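You operate a simulated robot arm through the tools that you are given. There is no shell and no other tool. Be economical: measure what you need, move in short steps, check, and stop when the job is done.

The job below is to be done with a simulated two-armed robot. You get a single attempt, and the scene is never put back.

Task
Take the lid off the cream jug and lay it down on the front of the ice table. Then open the right chest lid, put the bottle that says "B" from the street end of the left bench on the top of the right chest lid and shut the lid again. Then open the cold drawer. Keep to this order. Set down upright: bottle.
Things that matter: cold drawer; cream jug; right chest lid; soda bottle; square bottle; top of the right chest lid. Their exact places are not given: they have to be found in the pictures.

Only the result counts: the job must be done as asked and must still hold three seconds after the hand-in. Knocking over, shifting, dropping, spilling or breaking anything else fails it. A push-on lid holds only when it is set on centred and level and pressed home; a screw cap is set on level and turned clockwise until tight.

Robot
Two 7-joint arms with two-finger parallel grippers on one trunk, on a base that drives. Base frame: it is fixed to the floor where the robot stands at the start and does not move with it; the origin is under the middle of the robot, x ahead of it, y to its left, z up. Units: mm, degrees, N and s.
The left shoulder is at the start at [70, 176, 1095], the right one opposite. With the tool pointing down near the work surface each hand reaches from about 300 to 740 mm from the robot's upright axis, wherever it stands, measured 20 degrees to its own side. Places, roughly: cold drawer [600, -700, 700]; right chest lid [500, 800, 800]; top of the right chest lid [500, 800, 800]. Payload 3.43 kg a hand.
The TCP of each hand is the grasp point between the finger pads, 30 mm short of the fingertips. In the tool frame z runs along the fingers and y along their closing line. The gripper opens to 94 mm. The fingers are 28 mm wide and 10 mm thick; the gripper's body (50 by 96 mm) begins 55 mm behind the TCP.
Orientation is that of the tool frame in the base frame, as [roll, pitch, yaw] about the fixed x, y, z axes, in that order (R = Rz(yaw) Ry(pitch) Rx(roll)). With the fingers straight down and closing along the base's y, the tool's x points along the base's -x, its y along +y and its z along -z.

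Tools
- The arms move only by the tool step_arm. It takes "left_increments", "right_increments" or both (then of equal length, played together; a hand with none holds still); each is a list of rows, each a list of 3 entries, a list of its own where there are three numbers: the shift along the tool's x, y, z in mm, then the turn, a rotation vector about the tool's x, y, z in degrees, then the finger opening in mm, from 0 to 94. In form: [[[tx, ty, tz], [rx, ry, rz], grip], ...]. A call has 1 to 12 rows; each row shifts and turns the commanded pose from where the row before left it, along the tool's axes as they then stand. Each row takes 0.2 s and may step no farther than 50 mm and 8.6 degrees from the row before; otherwise, or with a gripper value out of range, the whole call is refused. Where a pose cannot be reached the arm comes as near as it can. A force on the tool above 40 N (or 10 N above the force at the start of the call, whichever is more), or a blocked arm, ends the call early, and 0.2 s more pass. Each finger travels about 153 mm/s and halts on what it meets, pressing with about 36 N; the grip force reading is that of the motor and also rises with nothing between the fingers. The clock runs only during rows and for 0.2 s after the last one: add rows that do not move to give the fingers time. It gives the time, the measured TCP pose, the force on the tool (base axes), the opening and the grip force at its end, in the units of the frame above (readings bear some noise), with the torque about the TCP (base axes, N m) and any sound that the robot's microphone picked up.
- Cameras (640 x 400 px; columns grow to the right, rows downward): "scene" is now at [68.1, 53.1, 1368.3]; the picture's right is [0.95, -0.31, -0.00], its down [-0.29, -0.89, -0.36] and it looks along [0.11, 0.34, -0.93] (base axes); focal length 214 px, centre (320, 200). "left" rides on the left gripper at [76, -14, -102] in its tool frame; the picture's right is [0.18, 0.98, 0.00], its down [-0.75, 0.14, -0.64] and it looks along [-0.63, 0.12, 0.77] (tool axes); focal length 243 px, centre (320, 200). "right" rides on the right gripper at [76, 14, -103] in its tool frame; the picture's right is [-0.18, 0.98, 0.00], its down [-0.75, -0.14, -0.64] and it looks along [-0.63, -0.12, 0.77] (tool axes); focal length 243 px, centre (320, 200).
- get_image(camera): a new picture of that camera. No time passes.
- slide_trunk(by): slides the trunk up (or, below 0, down) by that many mm; the arms and the scene camera ride with it, the base frame stays. It gives what a move gives, with no picture.
- base_move(legs): drives the robot by 1 to 6 legs, each [ahead, turn to the left] in mm and degrees, along the robot's own axes; the way and the turn of a leg run together, so that a leg with both is an arc; at most 1500 mm and 180 degrees a leg. The arms and the cameras ride along, it lands a little off, and it stops where it bumps. It gives what a move gives.
- aim_head(pan, tilt): turns the head with the scene camera to pan (to the left, within 86 degrees either way) and tilt (down, from -29 to 69), counted from straight ahead of the robot. It gives what a move gives.
- probe_pixels(camera, pixels): for up to 12 pixels [column, row] of the newest picture of that camera ("zoom" is the newest enlarged one), the place [x, y, z] in the base frame of the surface seen there, good to about 2 mm. No time passes.
- enlarge(camera, box): a new picture of the part [left, top, right, bottom] of that camera's present view, enlarged. No time passes.
- hand_in(): hands the job in; it is judged then, once.

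Keep the steps short. Do not move on a guess: measure, check each grasp and each placing, and mend mistakes. In all there are 110 turns and 108 pictures (those below and enlarged ones count). Leave the grippers open and the arms clear of the work at the hand-in unless told otherwise, and finish with a single line.

The tools are called after ">>>" by a JSON object that holds its "name" and its "arguments". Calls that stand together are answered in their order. step_arm: Moves the arms, as the interface text tells. Its arguments: {"type":"object","properties":{"left_increments":{"type":"array"},"right_increments":{"type":"array"}},"required":[]} The other tools are called the same way: slide_trunk (by) slides the trunk up or down; base_move (legs) drives the base; aim_head (pan, tilt) turns the head that bears the scene camera; get_image (camera) takes a picture; probe_pixels (camera, pixels) gives the place of the surface under pixels of a picture; enlarge (camera, box) takes an enlarged picture of a part of a camera's view; hand_in () hands the job in.

At the start:

```text
time: 0.0
left_tool_pos: [372.3, 456.1, 1082.1]
left_orientation: [-180.0, 0.0, 179.8]
left_contact_force: [0.4, 0.4, -1.0]
left_ft_torque: [0.01, -0.03, -0.04]
left_width: 93.8
left_finger_force: 0.1
right_tool_pos: [489.6, 8.5, 1131.7]
right_orientation: [179.9, 0.0, 179.9]
right_contact_force: [0.0, 0.3, -0.2]
right_ft_torque: [0.0, 0.01, 0.0]
right_width: 94.0
right_finger_force: 0.0
trunk travel left (down, up): [-675.0, 165.0]
robot x, y, heading: [0.8, -1.5, -0.1]
head pan, tilt: [71.8, 68.8]
```

scene: 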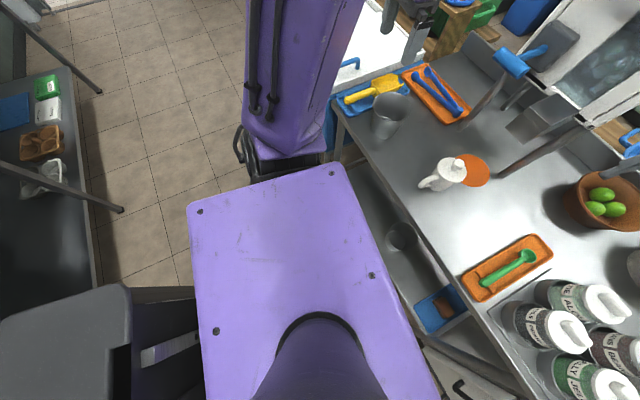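
right: 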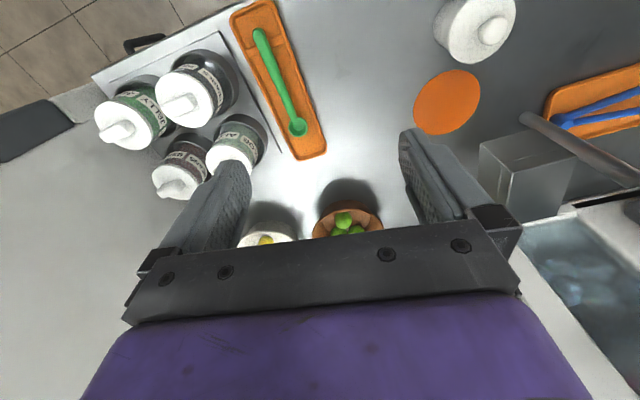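
left: 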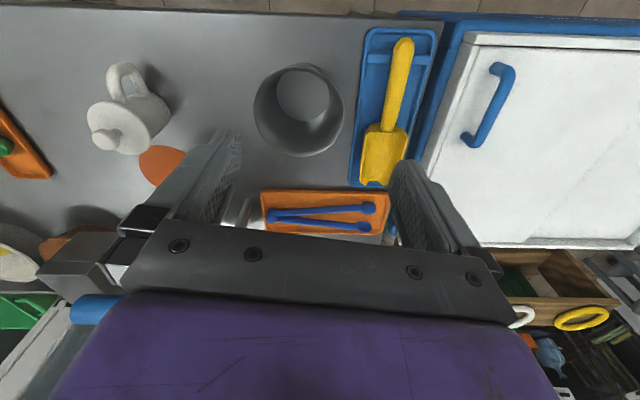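

I see the jug at about (440,175) in the scene picture. I look around with the head first: ahead, then to the sides.

>>> {"name": "aim_head", "arguments": {"pan": 0, "tilt": 40}}

>>> {"name": "get_image", "arguments": {"camera": "scene"}}

>>> {"name": "aim_head", "arguments": {"pan": 60, "tilt": 35}}

>>> {"name": "get_image", "arguments": {"camera": "scene"}}

>>> {"name": "aim_head", "arguments": {"pan": -60, "tilt": 35}}

>>> {"name": "get_image", "arguments": {"camera": "scene"}}

```text
time: 1.4
left_tool_pos: [372.5, 455.1, 1083.3]
left_orientation: [179.9, 0.0, 179.8]
left_contact_force: [0.2, -0.2, 0.3]
left_ft_torque: [0.0, 0.03, -0.01]
left_width: 94.0
left_finger_force: 0.0
right_tool_pos: [490.2, 8.4, 1131.4]
right_orientation: [-180.0, -0.1, 179.9]
right_contact_force: [-0.5, -0.9, 0.5]
right_ft_torque: [-0.02, 0.0, 0.01]
right_width: 94.1
right_finger_force: 0.1
trunk travel left (down, up): [-675.0, 165.0]
robot x, y, heading: [2.5, -3.5, -0.1]
head pan, tilt: [0.0, 40.0]
```

```text
104 pictures are left
```

scene: 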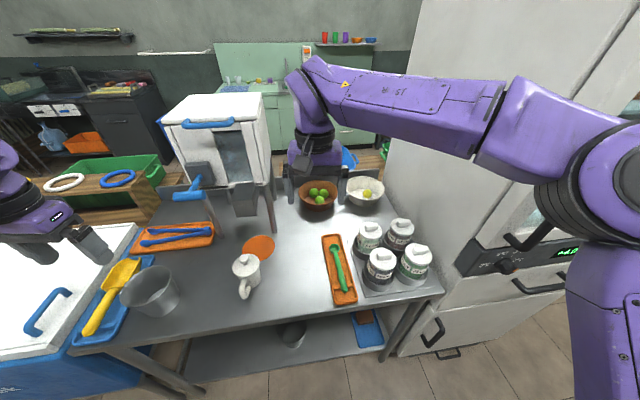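

```text
time: 2.7
left_tool_pos: [372.4, 455.6, 1083.1]
left_orientation: [-180.0, 0.0, 179.8]
left_contact_force: [0.3, 0.0, 0.1]
left_ft_torque: [-0.02, 0.03, 0.01]
left_width: 93.8
left_finger_force: 0.0
right_tool_pos: [489.6, 7.7, 1132.8]
right_orientation: [180.0, 0.0, 179.8]
right_contact_force: [-0.9, -0.1, 0.9]
right_ft_torque: [-0.01, -0.04, 0.01]
right_width: 94.0
right_finger_force: 0.1
trunk travel left (down, up): [-675.0, 165.0]
robot x, y, heading: [2.1, -3.5, -0.1]
head pan, tilt: [60.0, 35.0]
```

```text
103 pictures are left
```

scene: 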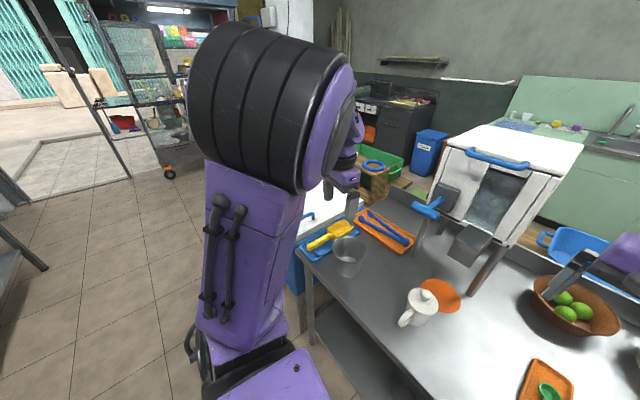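

```text
time: 4.7
left_tool_pos: [373.3, 455.4, 1082.4]
left_orientation: [-180.0, -0.1, 179.8]
left_contact_force: [0.5, 0.3, -0.6]
left_ft_torque: [-0.02, 0.0, 0.0]
left_width: 94.0
left_finger_force: 0.1
right_tool_pos: [490.0, 7.2, 1130.8]
right_orientation: [-179.9, 0.1, 179.8]
right_contact_force: [0.6, -0.1, -0.3]
right_ft_torque: [-0.03, 0.0, 0.0]
right_width: 93.9
right_finger_force: 0.1
trunk travel left (down, up): [-675.0, 165.0]
robot x, y, heading: [2.8, -1.2, -0.0]
head pan, tilt: [-60.0, 35.0]
```

```text
102 pictures are left
```

scene: 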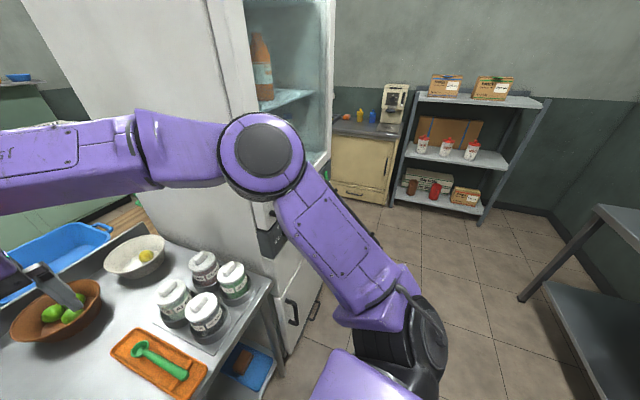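

I go closer with the head to the jug and measure.

>>> {"name": "aim_head", "arguments": {"pan": 25, "tilt": 50}}

>>> {"name": "get_image", "arguments": {"camera": "scene"}}

```text
time: 6.3
left_tool_pos: [372.2, 455.0, 1083.3]
left_orientation: [179.9, 0.0, 179.8]
left_contact_force: [0.0, 0.2, -0.3]
left_ft_torque: [-0.02, 0.01, 0.04]
left_width: 94.1
left_finger_force: 0.1
right_tool_pos: [489.8, 8.1, 1130.3]
right_orientation: [180.0, 0.0, 179.8]
right_contact_force: [-0.7, 0.1, 0.8]
right_ft_torque: [0.0, -0.02, -0.01]
right_width: 93.8
right_finger_force: 0.0
trunk travel left (down, up): [-675.0, 165.0]
robot x, y, heading: [2.0, 0.7, 0.1]
head pan, tilt: [25.0, 50.0]
```

```text
101 pictures are left
```

scene: 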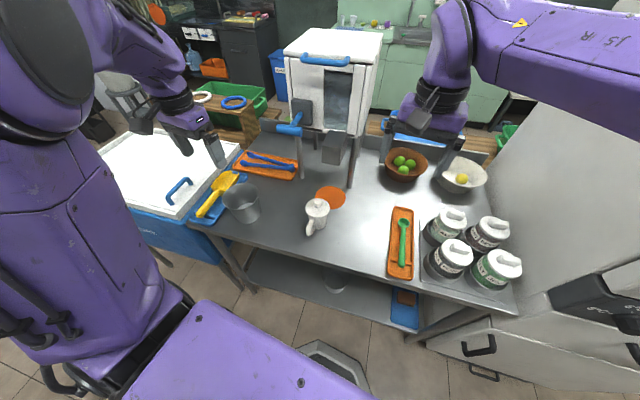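

>>> {"name": "enlarge", "arguments": {"camera": "scene", "box": [250, 160, 390, 250]}}

>>> {"name": "probe_pixels", "arguments": {"camera": "scene", "pixels": [[331, 197], [313, 240], [290, 250], [340, 265], [195, 225], [415, 285], [375, 230], [350, 265], [180, 190], [140, 170]]}}

```text
4.44 times, centred on (320, 205) of scene
```

zoom: 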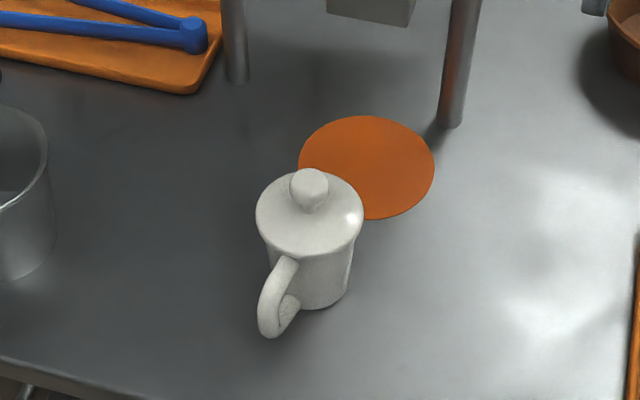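

```text
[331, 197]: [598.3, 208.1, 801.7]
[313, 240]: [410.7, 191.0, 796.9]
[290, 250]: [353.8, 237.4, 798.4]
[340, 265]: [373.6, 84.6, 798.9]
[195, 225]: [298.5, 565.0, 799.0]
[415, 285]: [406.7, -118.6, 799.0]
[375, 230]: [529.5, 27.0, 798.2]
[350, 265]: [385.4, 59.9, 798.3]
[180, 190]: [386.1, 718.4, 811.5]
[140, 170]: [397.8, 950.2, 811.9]
```

>>> {"name": "probe_pixels", "arguments": {"camera": "zoom", "pixels": [[310, 175], [310, 205], [259, 212], [361, 212], [310, 245], [312, 228], [285, 195], [340, 225], [270, 320], [287, 265], [325, 190], [294, 190]]}}

>>> {"name": "get_image", "arguments": {"camera": "right"}}

```text
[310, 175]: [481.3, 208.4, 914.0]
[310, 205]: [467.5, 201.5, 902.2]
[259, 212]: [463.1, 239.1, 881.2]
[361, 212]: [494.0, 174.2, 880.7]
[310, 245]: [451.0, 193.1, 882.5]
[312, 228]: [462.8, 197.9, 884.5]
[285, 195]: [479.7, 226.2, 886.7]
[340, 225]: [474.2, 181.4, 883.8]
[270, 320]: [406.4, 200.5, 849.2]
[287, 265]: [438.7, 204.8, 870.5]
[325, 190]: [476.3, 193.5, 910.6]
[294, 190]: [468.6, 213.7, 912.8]
```

```text
99 pictures are left
```

right: 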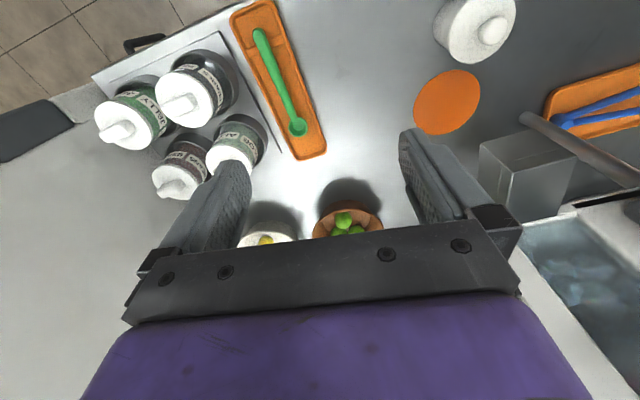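

The lid's knob is at about (476, 204), z 888–914. I bring the left hand above it.

>>> {"name": "step_arm", "arguments": {"left_increments": [[[-17.5, -41.7, 13], [0, 0, 0], 60], [[-17.5, -41.7, 13], [0, 0, 0], 60], [[-17.5, -41.7, 13], [0, 0, 0], 60], [[-17.5, -41.7, 13], [0, 0, 0], 60], [[-17.5, -41.7, 13], [0, 0, 0], 60], [[-17.5, -41.7, 13], [0, 0, 0], 60], [[0, 0, 0], [0, 0, 0], 60]]}}

>>> {"name": "get_image", "arguments": {"camera": "left"}}

>>> {"name": "enlarge", "arguments": {"camera": "scene", "box": [220, 120, 420, 250]}}

```text
time: 7.9
left_tool_pos: [479.0, 204.2, 1002.1]
left_orientation: [-180.0, 0.0, 179.9]
left_contact_force: [-0.3, -0.5, 0.7]
left_ft_torque: [-0.02, -0.01, -0.01]
left_width: 60.0
left_finger_force: 0.1
right_tool_pos: [488.2, 9.5, 1131.7]
right_orientation: [180.0, 0.1, 179.7]
right_contact_force: [-0.7, 0.5, 0.7]
right_ft_torque: [0.02, -0.03, -0.03]
right_width: 94.0
right_finger_force: 0.1
trunk travel left (down, up): [-675.0, 165.0]
robot x, y, heading: [-0.3, -3.9, -0.1]
head pan, tilt: [25.0, 50.0]
```

```text
98 pictures are left
```

left: 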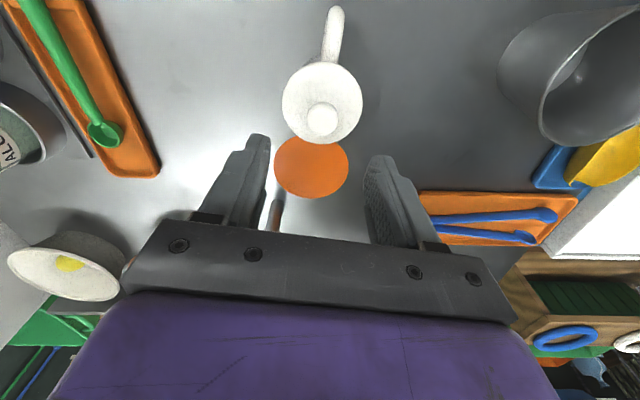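

```text
3.08 times, centred on (320, 185) of scene
```

zoom: 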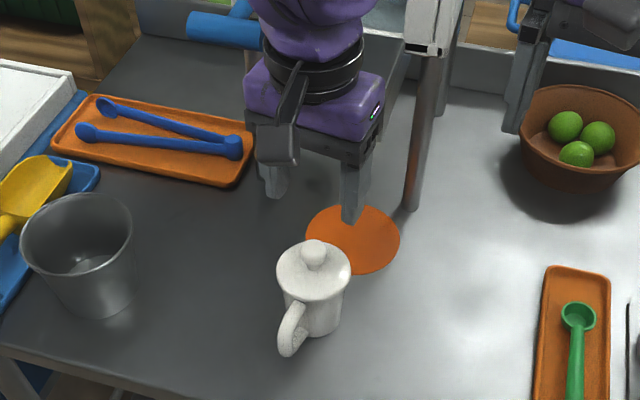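

>>> {"name": "probe_pixels", "arguments": {"camera": "left", "pixels": [[322, 118], [308, 118], [336, 118], [322, 106], [322, 132], [284, 100], [361, 100], [320, 80], [325, 142], [310, 165]]}}

```text
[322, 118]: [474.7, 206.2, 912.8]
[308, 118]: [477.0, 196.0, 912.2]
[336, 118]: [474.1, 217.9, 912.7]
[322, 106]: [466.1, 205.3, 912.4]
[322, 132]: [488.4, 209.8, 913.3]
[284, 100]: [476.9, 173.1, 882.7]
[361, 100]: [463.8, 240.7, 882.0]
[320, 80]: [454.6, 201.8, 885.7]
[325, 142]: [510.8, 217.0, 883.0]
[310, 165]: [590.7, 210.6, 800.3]
```

Knob centre is at (476, 207). I go down to TCP z≈920 with the fingers at 60 and then close.

>>> {"name": "step_arm", "arguments": {"left_increments": [[[2.5, 2.8, 20], [0, 0, 0], 60], [[0, 0, 25], [0, 0, 0], 60], [[0, 0, 25], [0, 0, 0], 60], [[0, 0, 12], [0, 0, 0], 60], [[0, 0, 0], [0, 0, 0], 60]]}}

>>> {"name": "enlarge", "arguments": {"camera": "scene", "box": [250, 150, 390, 250]}}

```text
time: 9.1
left_tool_pos: [475.6, 207.0, 921.9]
left_orientation: [180.0, 0.1, 179.8]
left_contact_force: [0.5, -0.2, 0.6]
left_ft_torque: [0.02, 0.0, 0.01]
left_width: 59.9
left_finger_force: 0.0
right_tool_pos: [488.4, 9.1, 1131.3]
right_orientation: [180.0, 0.0, 179.8]
right_contact_force: [-0.5, 0.9, -0.3]
right_ft_torque: [-0.01, 0.01, -0.02]
right_width: 94.0
right_finger_force: 0.1
trunk travel left (down, up): [-675.0, 165.0]
robot x, y, heading: [-0.8, 1.3, 0.0]
head pan, tilt: [25.0, 50.0]
```

```text
4.00 times, centred on (320, 200) of scene
```

zoom: 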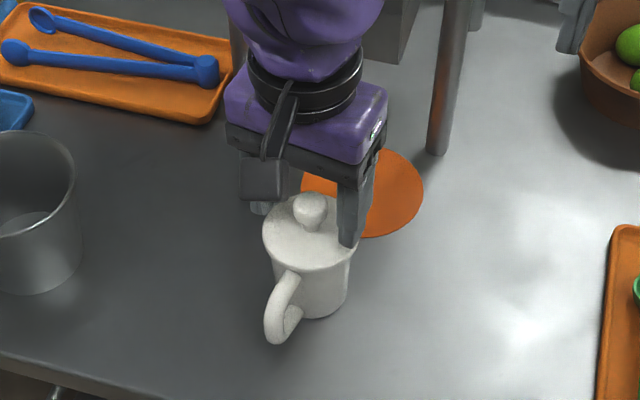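

>>> {"name": "step_arm", "arguments": {"left_increments": [[[0, 0, 0], [0, 0, 0], 40], [[0, 0, 0], [0, 0, 0], 26], [[0, 0, 0], [0, 0, 0], 10], [[0, 0, 0], [0, 0, 0], 10]]}}

```text
time: 10.1
left_tool_pos: [475.4, 207.4, 923.3]
left_orientation: [180.0, 0.0, 179.9]
left_contact_force: [0.1, 0.1, -0.2]
left_ft_torque: [0.0, 0.04, -0.03]
left_width: 24.2
left_finger_force: 35.7
right_tool_pos: [489.0, 8.3, 1131.3]
right_orientation: [-179.9, 0.0, 179.8]
right_contact_force: [-0.2, 0.1, 0.4]
right_ft_torque: [0.0, -0.01, 0.0]
right_width: 93.9
right_finger_force: 0.1
trunk travel left (down, up): [-675.0, 165.0]
robot x, y, heading: [0.8, -2.0, -0.0]
head pan, tilt: [25.0, 50.0]
heard: snap
```

Held at 24 mm. I lift slowly straight up.

>>> {"name": "step_arm", "arguments": {"left_increments": [[[0, 0, -4], [0, 0, 0], 10], [[0, 0, -4], [0, 0, 0], 10], [[0, 0, -6], [0, 0, 0], 10], [[0, 0, -10], [0, 0, 0], 10], [[0, 0, -20], [0, 0, 0], 10]]}}

>>> {"name": "enlarge", "arguments": {"camera": "scene", "box": [250, 150, 390, 250]}}

```text
time: 11.3
left_tool_pos: [472.7, 208.0, 967.9]
left_orientation: [-180.0, 0.0, 179.8]
left_contact_force: [-0.8, 0.2, -0.3]
left_ft_torque: [0.01, -0.01, 0.03]
left_width: 10.0
left_finger_force: 0.0
right_tool_pos: [488.2, 8.8, 1132.2]
right_orientation: [180.0, -0.1, 179.8]
right_contact_force: [0.7, 0.7, -1.0]
right_ft_torque: [-0.02, -0.03, -0.03]
right_width: 93.8
right_finger_force: 0.0
trunk travel left (down, up): [-675.0, 165.0]
robot x, y, heading: [-0.1, -1.2, -0.1]
head pan, tilt: [25.0, 50.0]
```

```text
4.00 times, centred on (320, 200) of scene
```

zoom: 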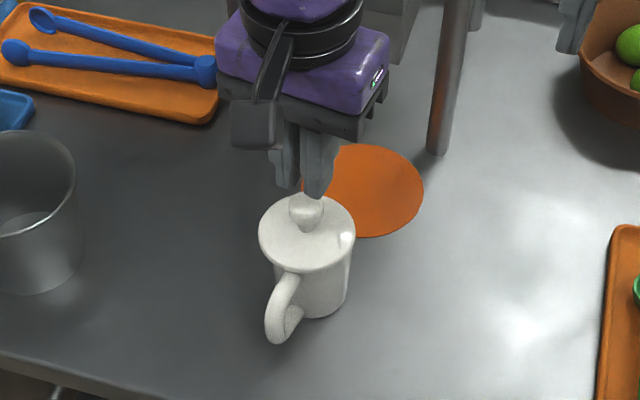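

The fingers slipped off the top of the knob. I measure the knob shape anew, then grip lower.

>>> {"name": "probe_pixels", "arguments": {"camera": "zoom", "pixels": [[305, 200], [292, 208], [321, 208], [305, 212], [306, 222], [306, 229], [306, 234], [306, 250], [262, 232], [352, 232]]}}

>>> {"name": "enlarge", "arguments": {"camera": "left", "box": [250, 60, 390, 200]}}

>>> {"name": "enlarge", "arguments": {"camera": "scene", "box": [300, 188, 346, 240]}}

```text
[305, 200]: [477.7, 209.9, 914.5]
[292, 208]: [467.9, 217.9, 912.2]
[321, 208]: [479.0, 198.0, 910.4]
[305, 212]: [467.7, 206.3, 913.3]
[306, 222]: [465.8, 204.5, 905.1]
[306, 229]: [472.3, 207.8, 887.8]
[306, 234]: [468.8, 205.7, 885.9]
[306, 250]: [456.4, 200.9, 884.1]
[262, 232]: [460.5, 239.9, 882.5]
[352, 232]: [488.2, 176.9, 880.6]
```

```text
2.86 times, centred on (320, 130) of left
```

zoom: 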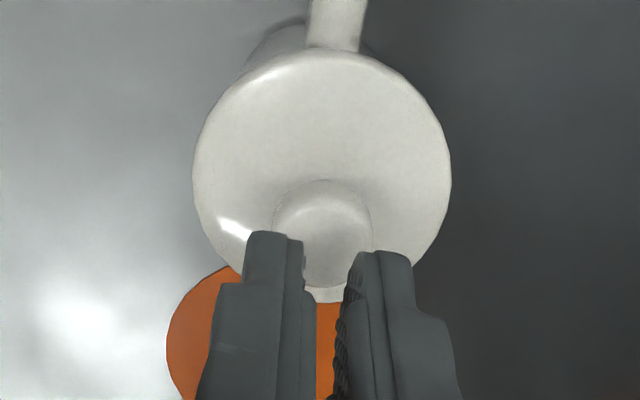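

```text
7.69 times, centred on (323, 214) of scene
```

zoom: 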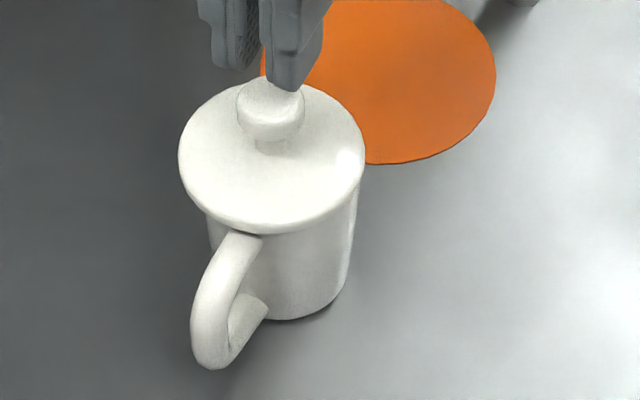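

The knob is mushroom-shaped (head z 902–914, thinner stem). I open, recentre and go lower to TCP z≈916, then close fully and pull slowly.

>>> {"name": "step_arm", "arguments": {"left_increments": [[[-3.5, -1, -15], [0, 0, 0], 60], [[0, 0, 0], [0, 0, 0], 60], [[0, 0, 25], [0, 0, 0], 60], [[0, 0, 25], [0, 0, 0], 60], [[0, 0, 15.5], [0, 0, 0], 60], [[0, 0, 0], [0, 0, 0], 30], [[0, 0, 0], [0, 0, 0], 5], [[0, 0, 0], [0, 0, 0], 5], [[0, 0, 0], [0, 0, 0], 5]]}}

>>> {"name": "enlarge", "arguments": {"camera": "scene", "box": [280, 170, 360, 240]}}

>>> {"name": "enlarge", "arguments": {"camera": "left", "box": [250, 60, 390, 200]}}

```text
time: 13.3
left_tool_pos: [478.1, 205.3, 916.9]
left_orientation: [179.9, 0.0, 179.8]
left_contact_force: [-0.3, -0.4, 0.3]
left_ft_torque: [0.01, -0.02, 0.0]
left_width: 23.6
left_finger_force: 36.1
right_tool_pos: [488.7, 8.2, 1131.2]
right_orientation: [180.0, 0.0, 179.8]
right_contact_force: [-0.9, -0.9, 0.6]
right_ft_torque: [0.01, -0.04, 0.0]
right_width: 94.2
right_finger_force: 0.1
trunk travel left (down, up): [-675.0, 165.0]
robot x, y, heading: [1.2, -3.0, 0.0]
head pan, tilt: [25.0, 50.0]
```

```text
5.71 times, centred on (320, 205) of scene
```

zoom: 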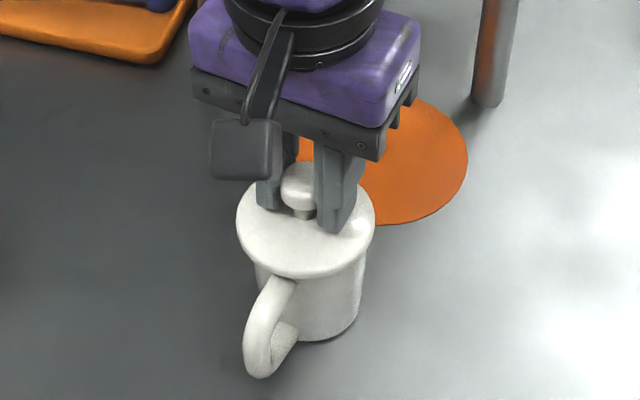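

```text
2.86 times, centred on (320, 130) of left
```

zoom: 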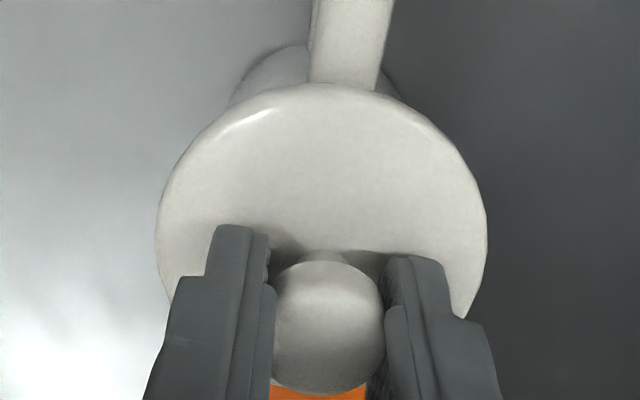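

Held on the knob's head. I pull up in small steps.

>>> {"name": "step_arm", "arguments": {"left_increments": [[[0, 0, -1.5], [0, 0, 0], 0], [[0, 0, -1.5], [0, 0, 0], 0], [[0, 0, -1.5], [0, 0, 0], 0], [[0, 0, -1.5], [0, 0, 0], 0], [[0, 0, -2], [0, 0, 0], 0], [[0, 0, -2], [0, 0, 0], 0]]}}

>>> {"name": "enlarge", "arguments": {"camera": "scene", "box": [280, 170, 360, 240]}}

```text
time: 14.7
left_tool_pos: [478.2, 206.3, 927.9]
left_orientation: [-180.0, -0.1, 179.8]
left_contact_force: [0.4, -0.2, -0.1]
left_ft_torque: [-0.03, -0.03, 0.03]
left_width: 23.7
left_finger_force: 36.0
right_tool_pos: [488.7, 8.0, 1132.3]
right_orientation: [179.9, 0.0, 179.7]
right_contact_force: [-1.0, 0.1, 0.3]
right_ft_torque: [0.0, 0.01, 0.01]
right_width: 93.9
right_finger_force: 0.0
trunk travel left (down, up): [-675.0, 165.0]
robot x, y, heading: [-0.2, -2.9, -0.0]
head pan, tilt: [25.0, 50.0]
```

```text
5.71 times, centred on (320, 205) of scene
```

zoom: 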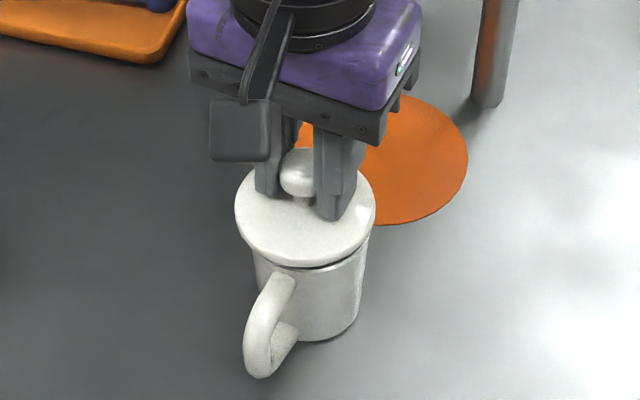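

The lid has come free of the jug. I lift higher and probe the front edge of the table.

>>> {"name": "step_arm", "arguments": {"left_increments": [[[0, 0, -25], [0, 0, 0], 0], [[0, 0, -35], [0, 0, 0], 0], [[0, 0, -10], [0, 0, 0], 0]]}}

>>> {"name": "get_image", "arguments": {"camera": "scene"}}

>>> {"name": "probe_pixels", "arguments": {"camera": "scene", "pixels": [[340, 270], [340, 275], [340, 280], [340, 285], [300, 262], [300, 268], [330, 268], [370, 285], [370, 292], [380, 270]]}}

```text
time: 15.5
left_tool_pos: [478.5, 207.6, 995.3]
left_orientation: [180.0, 0.0, 179.8]
left_contact_force: [-0.2, 0.3, -0.1]
left_ft_torque: [0.0, -0.01, 0.01]
left_width: 23.7
left_finger_force: 35.9
right_tool_pos: [489.9, 7.8, 1131.5]
right_orientation: [179.9, 0.0, 179.7]
right_contact_force: [-0.2, -1.2, -0.1]
right_ft_torque: [-0.01, -0.02, -0.01]
right_width: 94.0
right_finger_force: 0.0
trunk travel left (down, up): [-675.0, 165.0]
robot x, y, heading: [3.1, -3.9, -0.0]
head pan, tilt: [25.0, 50.0]
```

```text
89 pictures are left
```

scene: 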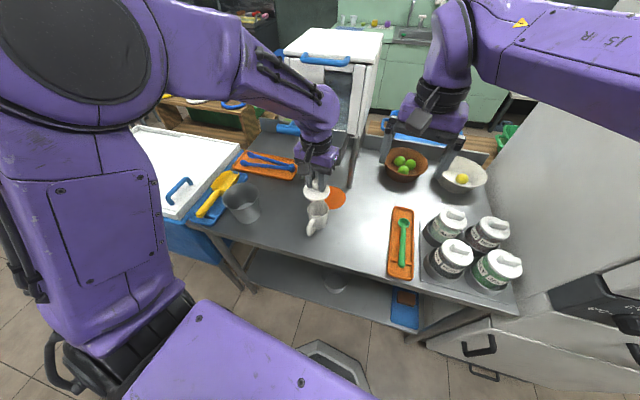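

```text
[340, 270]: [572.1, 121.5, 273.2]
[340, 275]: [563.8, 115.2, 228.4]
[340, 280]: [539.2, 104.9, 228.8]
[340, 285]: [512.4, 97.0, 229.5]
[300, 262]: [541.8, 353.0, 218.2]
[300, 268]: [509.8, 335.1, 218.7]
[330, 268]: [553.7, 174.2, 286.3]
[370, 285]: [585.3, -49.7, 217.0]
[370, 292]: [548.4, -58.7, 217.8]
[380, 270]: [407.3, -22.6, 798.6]
```

I move the right hand out of the way to about (390, -130), so the left hand can lay the lid on the free front strip at about (425, 90).

>>> {"name": "step_arm", "arguments": {"right_increments": [[[20, -28, 0], [0, 0, 0], 94], [[20, -28, 0], [0, 0, 0], 94], [[20, -28, 0], [0, 0, 0], 94], [[20, -28, 0], [0, 0, 0], 94], [[20, -28, 0], [0, 0, 0], 94]]}}

>>> {"name": "step_arm", "arguments": {"left_increments": [[[9, -20, 0], [0, 0, 0], 0], [[9, -20, 0], [0, 0, 0], 0], [[9, -20, 0], [0, 0, 0], 0], [[9, -20, 10], [0, 0, 0], 0], [[9, -20, 20], [0, 0, 0], 0], [[9, -17, 20], [0, 0, 0], 0], [[0, 0, 20], [0, 0, 0], 0]]}}

>>> {"name": "enlarge", "arguments": {"camera": "scene", "box": [270, 180, 410, 280]}}

>>> {"name": "get_image", "arguments": {"camera": "left"}}

```text
time: 16.7
left_tool_pos: [476.8, 205.5, 996.4]
left_orientation: [179.8, 0.1, 179.8]
left_contact_force: [-0.7, 0.7, -0.5]
left_ft_torque: [0.02, -0.02, 0.01]
left_width: 23.6
left_finger_force: 36.3
right_tool_pos: [385.9, -131.2, 1132.6]
right_orientation: [179.9, 0.1, 179.9]
right_contact_force: [-0.1, 0.3, -1.2]
right_ft_torque: [-0.02, -0.01, 0.02]
right_width: 94.1
right_finger_force: 0.1
trunk travel left (down, up): [-675.0, 165.0]
robot x, y, heading: [2.3, 2.4, -0.1]
head pan, tilt: [25.0, 50.0]
```

```text
time: 18.3
left_tool_pos: [423.5, 90.3, 926.3]
left_orientation: [-179.9, 0.0, 179.9]
left_contact_force: [1.0, -0.1, -0.2]
left_ft_torque: [0.0, -0.02, 0.0]
left_width: 23.8
left_finger_force: 35.8
right_tool_pos: [387.9, -128.8, 1132.0]
right_orientation: [-180.0, 0.0, 179.7]
right_contact_force: [0.3, 0.3, 0.0]
right_ft_torque: [-0.02, 0.01, 0.03]
right_width: 94.2
right_finger_force: 0.1
trunk travel left (down, up): [-675.0, 165.0]
robot x, y, heading: [0.2, -2.3, -0.0]
head pan, tilt: [25.0, 50.0]
```

```text
4.00 times, centred on (340, 230) of scene
```

zoom: 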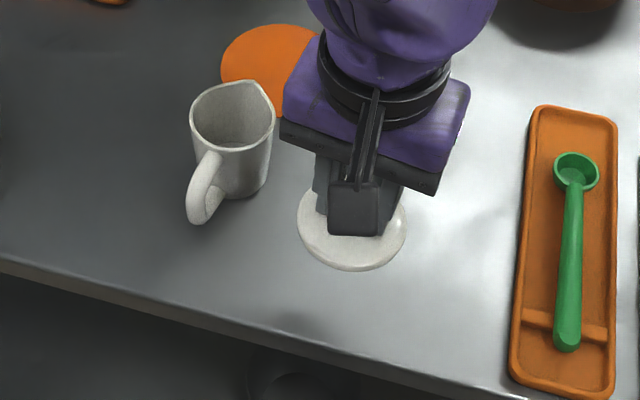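

```text
87 pictures are left
```

left: 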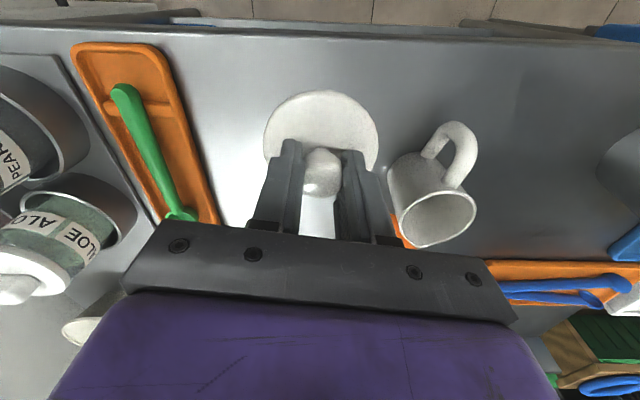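

Now I lower step by step until it touches.

>>> {"name": "step_arm", "arguments": {"left_increments": [[[12, 0, 25], [0, 0, 0], 0], [[0, 0, 25], [0, 0, 0], 0], [[0, 0, 12], [0, 0, 0], 0], [[0, 0, 5], [0, 0, 0], 0], [[0, 0, 3], [0, 0, 0], 0]]}}

>>> {"name": "enlarge", "arguments": {"camera": "scene", "box": [300, 200, 400, 280]}}

```text
time: 19.5
left_tool_pos: [411.2, 89.5, 854.6]
left_orientation: [180.0, 0.0, 179.9]
left_contact_force: [-0.1, -0.4, -1.6]
left_ft_torque: [-0.01, 0.02, -0.03]
left_width: 23.5
left_finger_force: 35.8
right_tool_pos: [387.3, -129.4, 1132.7]
right_orientation: [180.0, 0.0, 179.8]
right_contact_force: [-0.2, -0.1, 0.2]
right_ft_torque: [0.0, -0.01, -0.04]
right_width: 93.9
right_finger_force: 0.0
trunk travel left (down, up): [-675.0, 165.0]
robot x, y, heading: [0.7, 1.6, 0.1]
head pan, tilt: [25.0, 50.0]
```

```text
5.00 times, centred on (350, 240) of scene
```

zoom: 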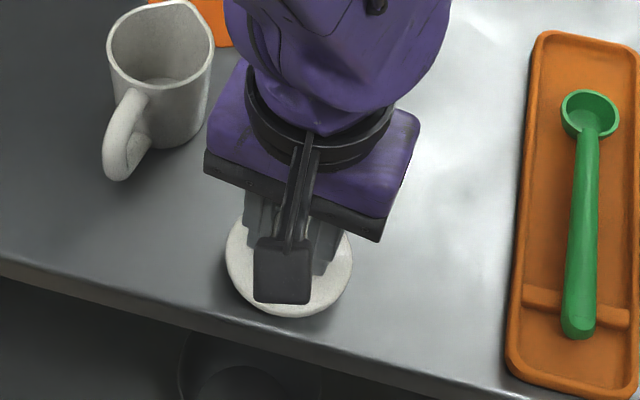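

>>> {"name": "probe_pixels", "arguments": {"camera": "zoom", "pixels": [[290, 308], [245, 280], [260, 335], [300, 340], [340, 290], [340, 265]]}}

>>> {"name": "step_arm", "arguments": {"left_increments": [[[0, 0, 3], [0, 0, 0], 0], [[0, 0, 2], [0, 0, 0], 0]]}}

```text
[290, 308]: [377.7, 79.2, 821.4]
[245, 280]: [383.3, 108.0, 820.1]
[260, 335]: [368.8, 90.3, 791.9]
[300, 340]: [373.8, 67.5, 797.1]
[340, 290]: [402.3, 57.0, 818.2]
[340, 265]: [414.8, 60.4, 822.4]
```

```text
time: 20.1
left_tool_pos: [411.4, 89.9, 851.2]
left_orientation: [180.0, 0.0, 179.9]
left_contact_force: [0.4, -0.4, 0.0]
left_ft_torque: [0.01, 0.0, -0.01]
left_width: 23.7
left_finger_force: 35.4
right_tool_pos: [387.6, -130.9, 1132.0]
right_orientation: [-180.0, 0.0, 179.8]
right_contact_force: [0.0, -0.1, -0.7]
right_ft_torque: [0.01, 0.03, 0.05]
right_width: 94.1
right_finger_force: 0.1
trunk travel left (down, up): [-675.0, 165.0]
robot x, y, heading: [-5.1, 2.2, 0.1]
head pan, tilt: [25.0, 50.0]
```

The front edge is at x≈368 here, so the lid is too near it. I shift it 28 mm inward and then go on down.

>>> {"name": "step_arm", "arguments": {"left_increments": [[[-14, 0, -2], [0, 0, 0], 0], [[-14, 0, 0], [0, 0, 0], 0], [[0, 0, 4], [0, 0, 0], 0], [[0, 0, 3], [0, 0, 0], 0], [[0, 0, 2], [0, 0, 0], 0], [[0, 0, 2], [0, 0, 0], 0]]}}

>>> {"name": "enlarge", "arguments": {"camera": "left", "box": [230, 60, 410, 220]}}

```text
time: 21.5
left_tool_pos: [439.9, 89.2, 840.7]
left_orientation: [179.9, -0.1, 179.8]
left_contact_force: [-0.1, 0.5, -1.1]
left_ft_torque: [-0.02, -0.02, -0.01]
left_width: 23.6
left_finger_force: 36.0
right_tool_pos: [387.8, -130.0, 1132.4]
right_orientation: [180.0, 0.0, 179.9]
right_contact_force: [-0.1, -0.3, -0.1]
right_ft_torque: [-0.01, 0.01, 0.0]
right_width: 93.8
right_finger_force: 0.1
trunk travel left (down, up): [-675.0, 165.0]
robot x, y, heading: [-0.8, 0.1, -0.2]
head pan, tilt: [25.0, 50.0]
```

```text
2.50 times, centred on (320, 140) of left
```

zoom: 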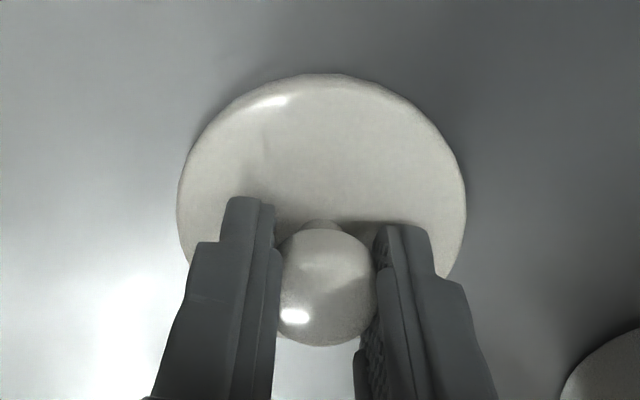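

>>> {"name": "step_arm", "arguments": {"left_increments": [[[0, 0, 1.5], [0, 0, 0], 0], [[0, 0, 1.5], [0, 0, 0], 0], [[0, 0, 1], [0, 0, 0], 0]]}}

>>> {"name": "probe_pixels", "arguments": {"camera": "left", "pixels": [[320, 100], [290, 130], [350, 130], [270, 80]]}}

```text
time: 22.3
left_tool_pos: [439.5, 89.8, 841.5]
left_orientation: [-179.9, 0.4, 179.9]
left_contact_force: [2.7, 1.0, 29.4]
left_ft_torque: [0.03, 0.32, -0.04]
left_width: 23.6
left_finger_force: 36.4
right_tool_pos: [384.9, -130.5, 1133.5]
right_orientation: [179.9, 0.2, 179.7]
right_contact_force: [0.1, 1.4, -0.3]
right_ft_torque: [-0.01, 0.0, 0.0]
right_width: 94.0
right_finger_force: 0.0
trunk travel left (down, up): [-675.0, 165.0]
robot x, y, heading: [-0.4, -0.5, 0.0]
head pan, tilt: [25.0, 50.0]
```

```text
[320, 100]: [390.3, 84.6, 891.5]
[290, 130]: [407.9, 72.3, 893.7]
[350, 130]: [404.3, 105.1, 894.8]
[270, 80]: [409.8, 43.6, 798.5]
```

It touches (29 N). I back off 2 mm, open wide and rise.

>>> {"name": "step_arm", "arguments": {"left_increments": [[[0, 0, -3], [0, 0, 0], 20], [[0, 0, 0], [0, 0, 0], 40], [[0, 0, 0], [0, 0, 0], 60], [[0, 0, -10], [0, 0, 0], 60], [[0, 0, -45], [0, 0, 0], 60], [[0, 0, -50], [0, 0, 0], 60], [[0, 0, -50], [0, 0, 0], 60]]}}

>>> {"name": "get_image", "arguments": {"camera": "scene"}}

>>> {"name": "enlarge", "arguments": {"camera": "left", "box": [220, 20, 480, 180]}}

```text
time: 23.9
left_tool_pos: [439.9, 90.0, 995.6]
left_orientation: [179.9, 0.0, 179.8]
left_contact_force: [-0.7, 0.5, 0.6]
left_ft_torque: [0.0, -0.02, -0.01]
left_width: 60.1
left_finger_force: 0.0
right_tool_pos: [386.4, -130.4, 1132.8]
right_orientation: [-179.9, 0.1, 179.8]
right_contact_force: [0.1, 0.7, 0.4]
right_ft_torque: [0.01, -0.03, 0.04]
right_width: 93.9
right_finger_force: 0.0
trunk travel left (down, up): [-675.0, 165.0]
robot x, y, heading: [-0.2, 0.3, 0.2]
head pan, tilt: [25.0, 50.0]
```

```text
84 pictures are left
```

scene: 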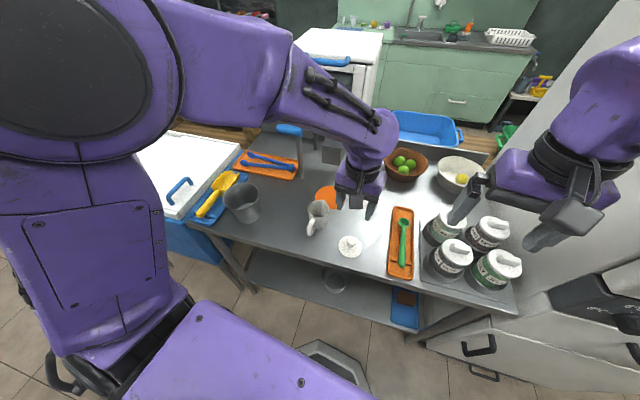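

```text
2.46 times, centred on (350, 100) of left
```

zoom: 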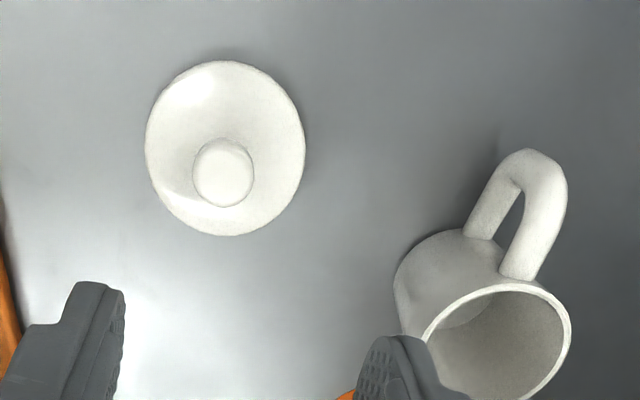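

The lid lies flat at (440, 90). I raise and draw in the left hand and look to the left for the chest and the left bench.

>>> {"name": "step_arm", "arguments": {"left_increments": [[[15, 30, -20], [0, 0, 0], 90], [[15, 30, -20], [0, 0, 0], 90], [[15, 30, -20], [0, 0, 0], 90], [[15, 30, -20], [0, 0, 0], 90], [[15, 30, -20], [0, 0, 0], 90], [[15, 30, -20], [0, 0, 0], 90]]}}

>>> {"name": "aim_head", "arguments": {"pan": 86, "tilt": 25}}

>>> {"name": "get_image", "arguments": {"camera": "scene"}}

>>> {"name": "aim_head", "arguments": {"pan": -86, "tilt": 35}}

>>> {"name": "get_image", "arguments": {"camera": "scene"}}

```text
time: 25.3
left_tool_pos: [350.5, 272.5, 1116.0]
left_orientation: [-179.9, 0.1, 179.9]
left_contact_force: [-0.8, 0.2, -0.4]
left_ft_torque: [-0.01, -0.01, -0.03]
left_width: 90.1
left_finger_force: 0.1
right_tool_pos: [387.1, -128.5, 1132.3]
right_orientation: [180.0, 0.0, 179.8]
right_contact_force: [0.2, 1.0, -0.7]
right_ft_torque: [-0.03, -0.01, 0.01]
right_width: 93.8
right_finger_force: 0.0
trunk travel left (down, up): [-675.0, 165.0]
robot x, y, heading: [-2.7, 0.9, 0.1]
head pan, tilt: [25.0, 50.0]
```

```text
time: 26.6
left_tool_pos: [351.4, 271.0, 1116.9]
left_orientation: [180.0, 0.0, 179.8]
left_contact_force: [0.8, 0.4, -0.5]
left_ft_torque: [-0.02, -0.02, 0.05]
left_width: 90.0
left_finger_force: 0.0
right_tool_pos: [386.8, -130.2, 1132.5]
right_orientation: [180.0, 0.0, 179.9]
right_contact_force: [0.5, 0.8, 0.1]
right_ft_torque: [0.02, 0.01, 0.03]
right_width: 93.9
right_finger_force: 0.1
trunk travel left (down, up): [-675.0, 165.0]
robot x, y, heading: [-0.8, 0.9, 0.1]
head pan, tilt: [85.9, 25.0]
```

```text
82 pictures are left
```

scene: 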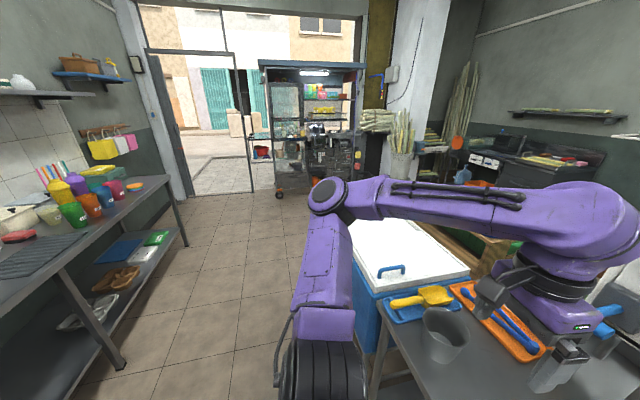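

```text
time: 29.2
left_tool_pos: [350.5, 271.6, 1116.7]
left_orientation: [-180.0, 0.0, 179.8]
left_contact_force: [0.1, 0.5, 0.0]
left_ft_torque: [0.0, -0.01, -0.01]
left_width: 90.0
left_finger_force: 0.2
right_tool_pos: [387.8, -130.0, 1131.5]
right_orientation: [-180.0, 0.0, 179.9]
right_contact_force: [0.7, 0.5, 0.2]
right_ft_torque: [0.02, 0.01, 0.02]
right_width: 94.1
right_finger_force: 0.1
trunk travel left (down, up): [-675.0, 165.0]
robot x, y, heading: [2.8, -1.2, 0.2]
head pan, tilt: [-85.9, 35.0]
```

```text
81 pictures are left
```

scene: 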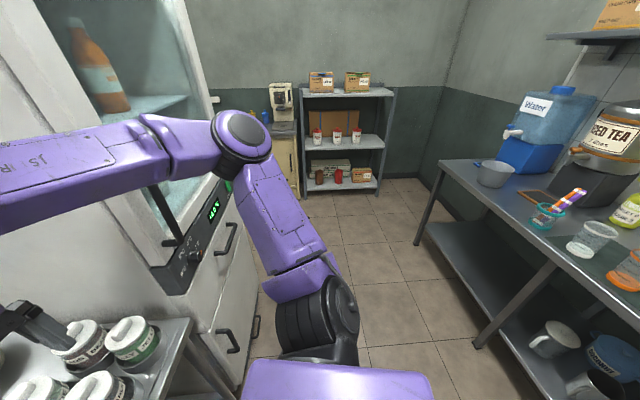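

>>> {"name": "probe_pixels", "arguments": {"camera": "scene", "pixels": [[470, 195], [560, 250], [600, 280], [440, 160], [600, 265], [500, 175], [620, 205], [550, 215]]}}

>>> {"name": "base_move", "arguments": {"legs": [[-120, 0], [0, 90]]}}

>>> {"name": "aim_head", "arguments": {"pan": 86, "tilt": 25}}

>>> {"name": "get_image", "arguments": {"camera": "scene"}}

>>> {"name": "aim_head", "arguments": {"pan": 0, "tilt": 35}}

>>> {"name": "get_image", "arguments": {"camera": "scene"}}

```text
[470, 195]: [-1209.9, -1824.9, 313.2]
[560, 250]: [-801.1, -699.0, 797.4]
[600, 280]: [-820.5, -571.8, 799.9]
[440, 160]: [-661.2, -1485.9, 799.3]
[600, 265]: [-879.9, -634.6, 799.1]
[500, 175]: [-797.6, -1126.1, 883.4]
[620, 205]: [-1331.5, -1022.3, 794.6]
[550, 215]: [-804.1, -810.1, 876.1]
```

```text
time: 34.4
left_tool_pos: [-403.7, 340.6, 1116.3]
left_orientation: [180.0, 0.0, -88.3]
left_contact_force: [0.0, -0.6, 0.0]
left_ft_torque: [0.02, -0.03, 0.0]
left_width: 89.9
left_finger_force: 0.1
right_tool_pos: [-3.9, 390.0, 1132.9]
right_orientation: [-180.0, 0.1, -88.4]
right_contact_force: [-0.4, -1.0, -0.2]
right_ft_torque: [-0.02, -0.03, 0.0]
right_width: 93.8
right_finger_force: 0.0
trunk travel left (down, up): [-675.0, 165.0]
robot x, y, heading: [-119.5, -0.9, 91.6]
head pan, tilt: [-85.9, 35.0]
```

```text
time: 37.0
left_tool_pos: [-403.2, 339.6, 1115.5]
left_orientation: [-179.9, 0.0, -88.3]
left_contact_force: [-0.2, -0.5, 0.6]
left_ft_torque: [-0.02, -0.03, 0.01]
left_width: 90.2
left_finger_force: 0.1
right_tool_pos: [-3.9, 390.5, 1132.1]
right_orientation: [179.9, -0.1, -88.4]
right_contact_force: [0.2, -0.7, -0.2]
right_ft_torque: [0.01, 0.02, 0.02]
right_width: 93.9
right_finger_force: 0.0
trunk travel left (down, up): [-675.0, 165.0]
robot x, y, heading: [-119.5, -1.0, 91.9]
head pan, tilt: [85.9, 25.0]
```

```text
80 pictures are left
```

scene: 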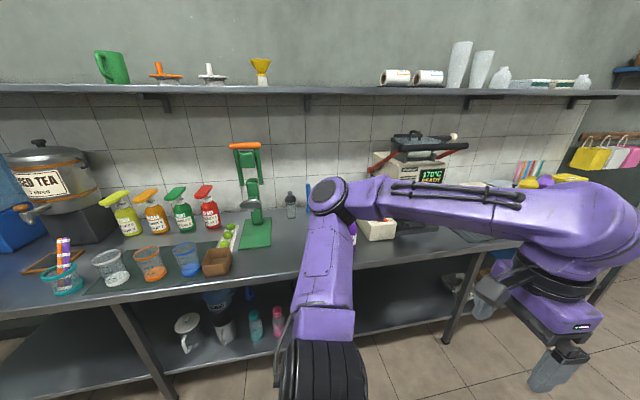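

```text
time: 38.6
left_tool_pos: [-402.8, 341.1, 1116.4]
left_orientation: [180.0, 0.0, -88.3]
left_contact_force: [0.1, 0.2, 0.2]
left_ft_torque: [-0.03, -0.03, -0.01]
left_width: 89.9
left_finger_force: 0.0
right_tool_pos: [-3.9, 390.2, 1131.5]
right_orientation: [180.0, 0.0, -88.4]
right_contact_force: [0.3, 0.7, -0.5]
right_ft_torque: [-0.01, 0.01, -0.02]
right_width: 94.0
right_finger_force: 0.1
trunk travel left (down, up): [-675.0, 165.0]
robot x, y, heading: [-121.5, -2.3, 91.5]
head pan, tilt: [0.0, 35.0]
```

```text
79 pictures are left
```

scene: 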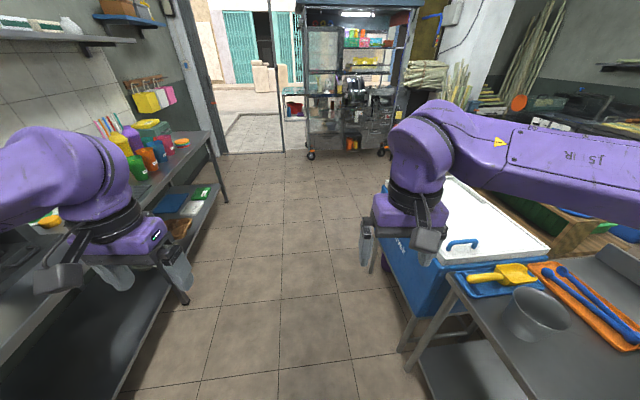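

>>> {"name": "enlarge", "arguments": {"camera": "scene", "box": [60, 90, 240, 240]}}

>>> {"name": "enlarge", "arguments": {"camera": "scene", "box": [380, 130, 600, 330]}}

>>> {"name": "probe_pixels", "arguments": {"camera": "scene", "pixels": [[215, 140], [165, 190], [230, 205], [440, 265], [545, 245], [460, 180], [405, 290], [463, 245]]}}

```text
2.67 times, centred on (150, 165) of scene
```

zoom: 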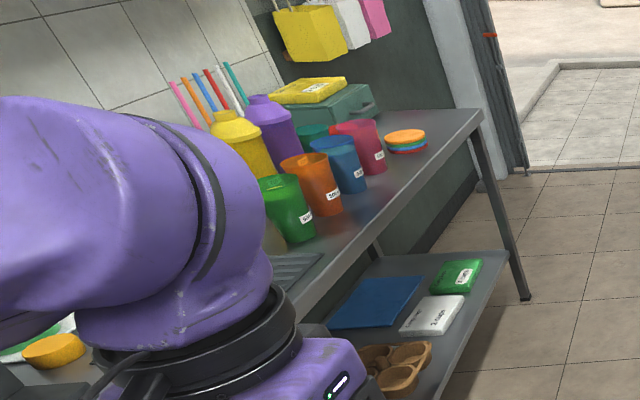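

```text
2.00 times, centred on (490, 230) of scene
```

zoom: 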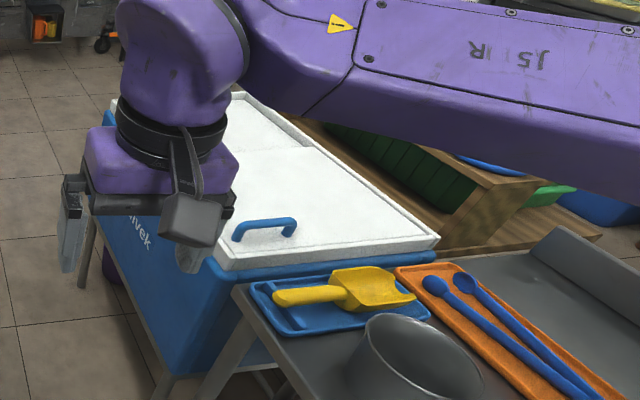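

```text
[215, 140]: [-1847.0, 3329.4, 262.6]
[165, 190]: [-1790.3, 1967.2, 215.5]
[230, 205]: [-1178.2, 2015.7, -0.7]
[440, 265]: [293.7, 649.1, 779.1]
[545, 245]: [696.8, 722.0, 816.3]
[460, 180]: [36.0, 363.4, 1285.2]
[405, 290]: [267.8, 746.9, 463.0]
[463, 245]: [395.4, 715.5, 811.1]
```

The left bench's street end has yellow and purple bottles and cups. I raise the trunk, pull the left hand inward, then drive closer and look.

>>> {"name": "step_arm", "arguments": {"left_increments": [[[0, -30, 0], [0, 0, 0], 90], [[0, -30, 0], [0, 0, 0], 90], [[0, -30, 0], [0, 0, 0], 90], [[0, -30, 0], [0, 0, 0], 90]]}}

>>> {"name": "slide_trunk", "arguments": {"by": 100}}

>>> {"name": "base_move", "arguments": {"legs": [[650, -1.5]]}}

>>> {"name": "aim_head", "arguments": {"pan": 40, "tilt": 30}}

>>> {"name": "get_image", "arguments": {"camera": "scene"}}

>>> {"name": "aim_head", "arguments": {"pan": -60, "tilt": 45}}

>>> {"name": "get_image", "arguments": {"camera": "scene"}}

```text
time: 39.6
left_tool_pos: [-281.0, 347.2, 1116.3]
left_orientation: [179.9, 0.0, -88.3]
left_contact_force: [0.3, 0.2, 0.7]
left_ft_torque: [0.0, 0.02, -0.05]
left_width: 90.2
left_finger_force: 0.2
right_tool_pos: [-1.2, 390.8, 1131.8]
right_orientation: [179.9, 0.2, -88.4]
right_contact_force: [0.2, -0.1, -0.1]
right_ft_torque: [0.03, 0.0, 0.02]
right_width: 94.2
right_finger_force: 0.0
trunk travel left (down, up): [-675.0, 165.0]
robot x, y, heading: [-118.4, 2.4, 92.1]
head pan, tilt: [0.0, 35.0]
```

```text
time: 40.9
left_tool_pos: [-283.5, 346.1, 1216.8]
left_orientation: [-180.0, 0.0, -88.3]
left_contact_force: [0.3, 0.5, -0.2]
left_ft_torque: [-0.01, -0.02, -0.02]
left_width: 89.8
left_finger_force: 0.1
right_tool_pos: [-3.9, 391.1, 1231.1]
right_orientation: [180.0, 0.0, -88.5]
right_contact_force: [0.5, -0.4, -0.2]
right_ft_torque: [0.05, -0.01, -0.01]
right_width: 93.8
right_finger_force: 0.0
trunk travel left (down, up): [-775.0, 65.0]
robot x, y, heading: [-119.5, 1.6, 91.9]
head pan, tilt: [0.0, 35.0]
```

```text
time: 44.5
left_tool_pos: [-284.1, 1005.1, 1216.6]
left_orientation: [180.0, 0.2, -90.0]
left_contact_force: [0.1, -0.2, 0.1]
left_ft_torque: [-0.02, 0.03, -0.03]
left_width: 90.1
left_finger_force: 0.1
right_tool_pos: [-5.2, 1041.1, 1232.0]
right_orientation: [-180.0, 0.0, -90.0]
right_contact_force: [0.1, 0.3, -0.2]
right_ft_torque: [0.02, 0.01, 0.02]
right_width: 94.1
right_finger_force: 0.1
trunk travel left (down, up): [-775.0, 65.0]
robot x, y, heading: [-128.6, 655.7, 90.4]
head pan, tilt: [0.0, 35.0]
```

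```text
time: 45.6
left_tool_pos: [-284.3, 1004.9, 1216.6]
left_orientation: [-179.9, 0.0, -90.0]
left_contact_force: [0.7, 0.8, 0.1]
left_ft_torque: [0.0, 0.02, -0.01]
left_width: 90.0
left_finger_force: 0.0
right_tool_pos: [-2.9, 1040.6, 1231.8]
right_orientation: [179.9, 0.0, -90.0]
right_contact_force: [0.1, 0.2, 0.2]
right_ft_torque: [0.01, 0.0, -0.01]
right_width: 94.0
right_finger_force: 0.0
trunk travel left (down, up): [-775.0, 65.0]
robot x, y, heading: [-129.6, 651.3, 90.1]
head pan, tilt: [40.0, 30.0]
```

```text
76 pictures are left
```

scene: 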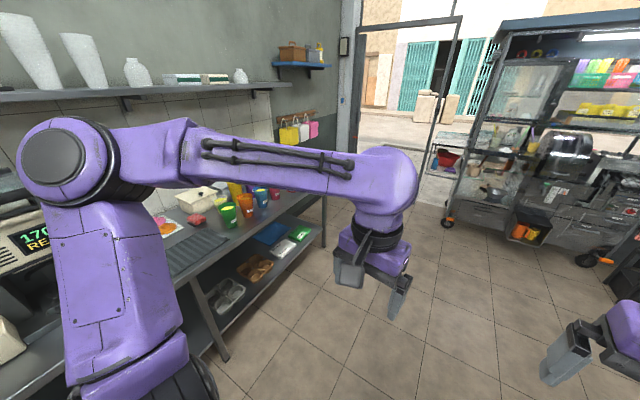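

```text
time: 47.4
left_tool_pos: [-283.3, 1004.6, 1216.7]
left_orientation: [-179.9, -0.1, -90.0]
left_contact_force: [0.0, 0.0, -0.1]
left_ft_torque: [0.06, -0.01, -0.04]
left_width: 89.7
left_finger_force: 0.0
right_tool_pos: [-3.3, 1040.7, 1231.7]
right_orientation: [180.0, 0.0, -90.0]
right_contact_force: [-0.9, -0.5, -0.4]
right_ft_torque: [-0.05, -0.02, 0.01]
right_width: 93.9
right_finger_force: 0.1
trunk travel left (down, up): [-775.0, 65.0]
robot x, y, heading: [-131.5, 656.5, 90.3]
head pan, tilt: [-60.0, 45.0]
```

```text
75 pictures are left
```

scene: 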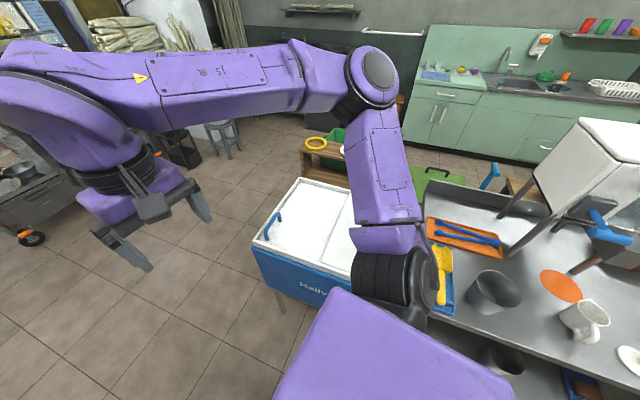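

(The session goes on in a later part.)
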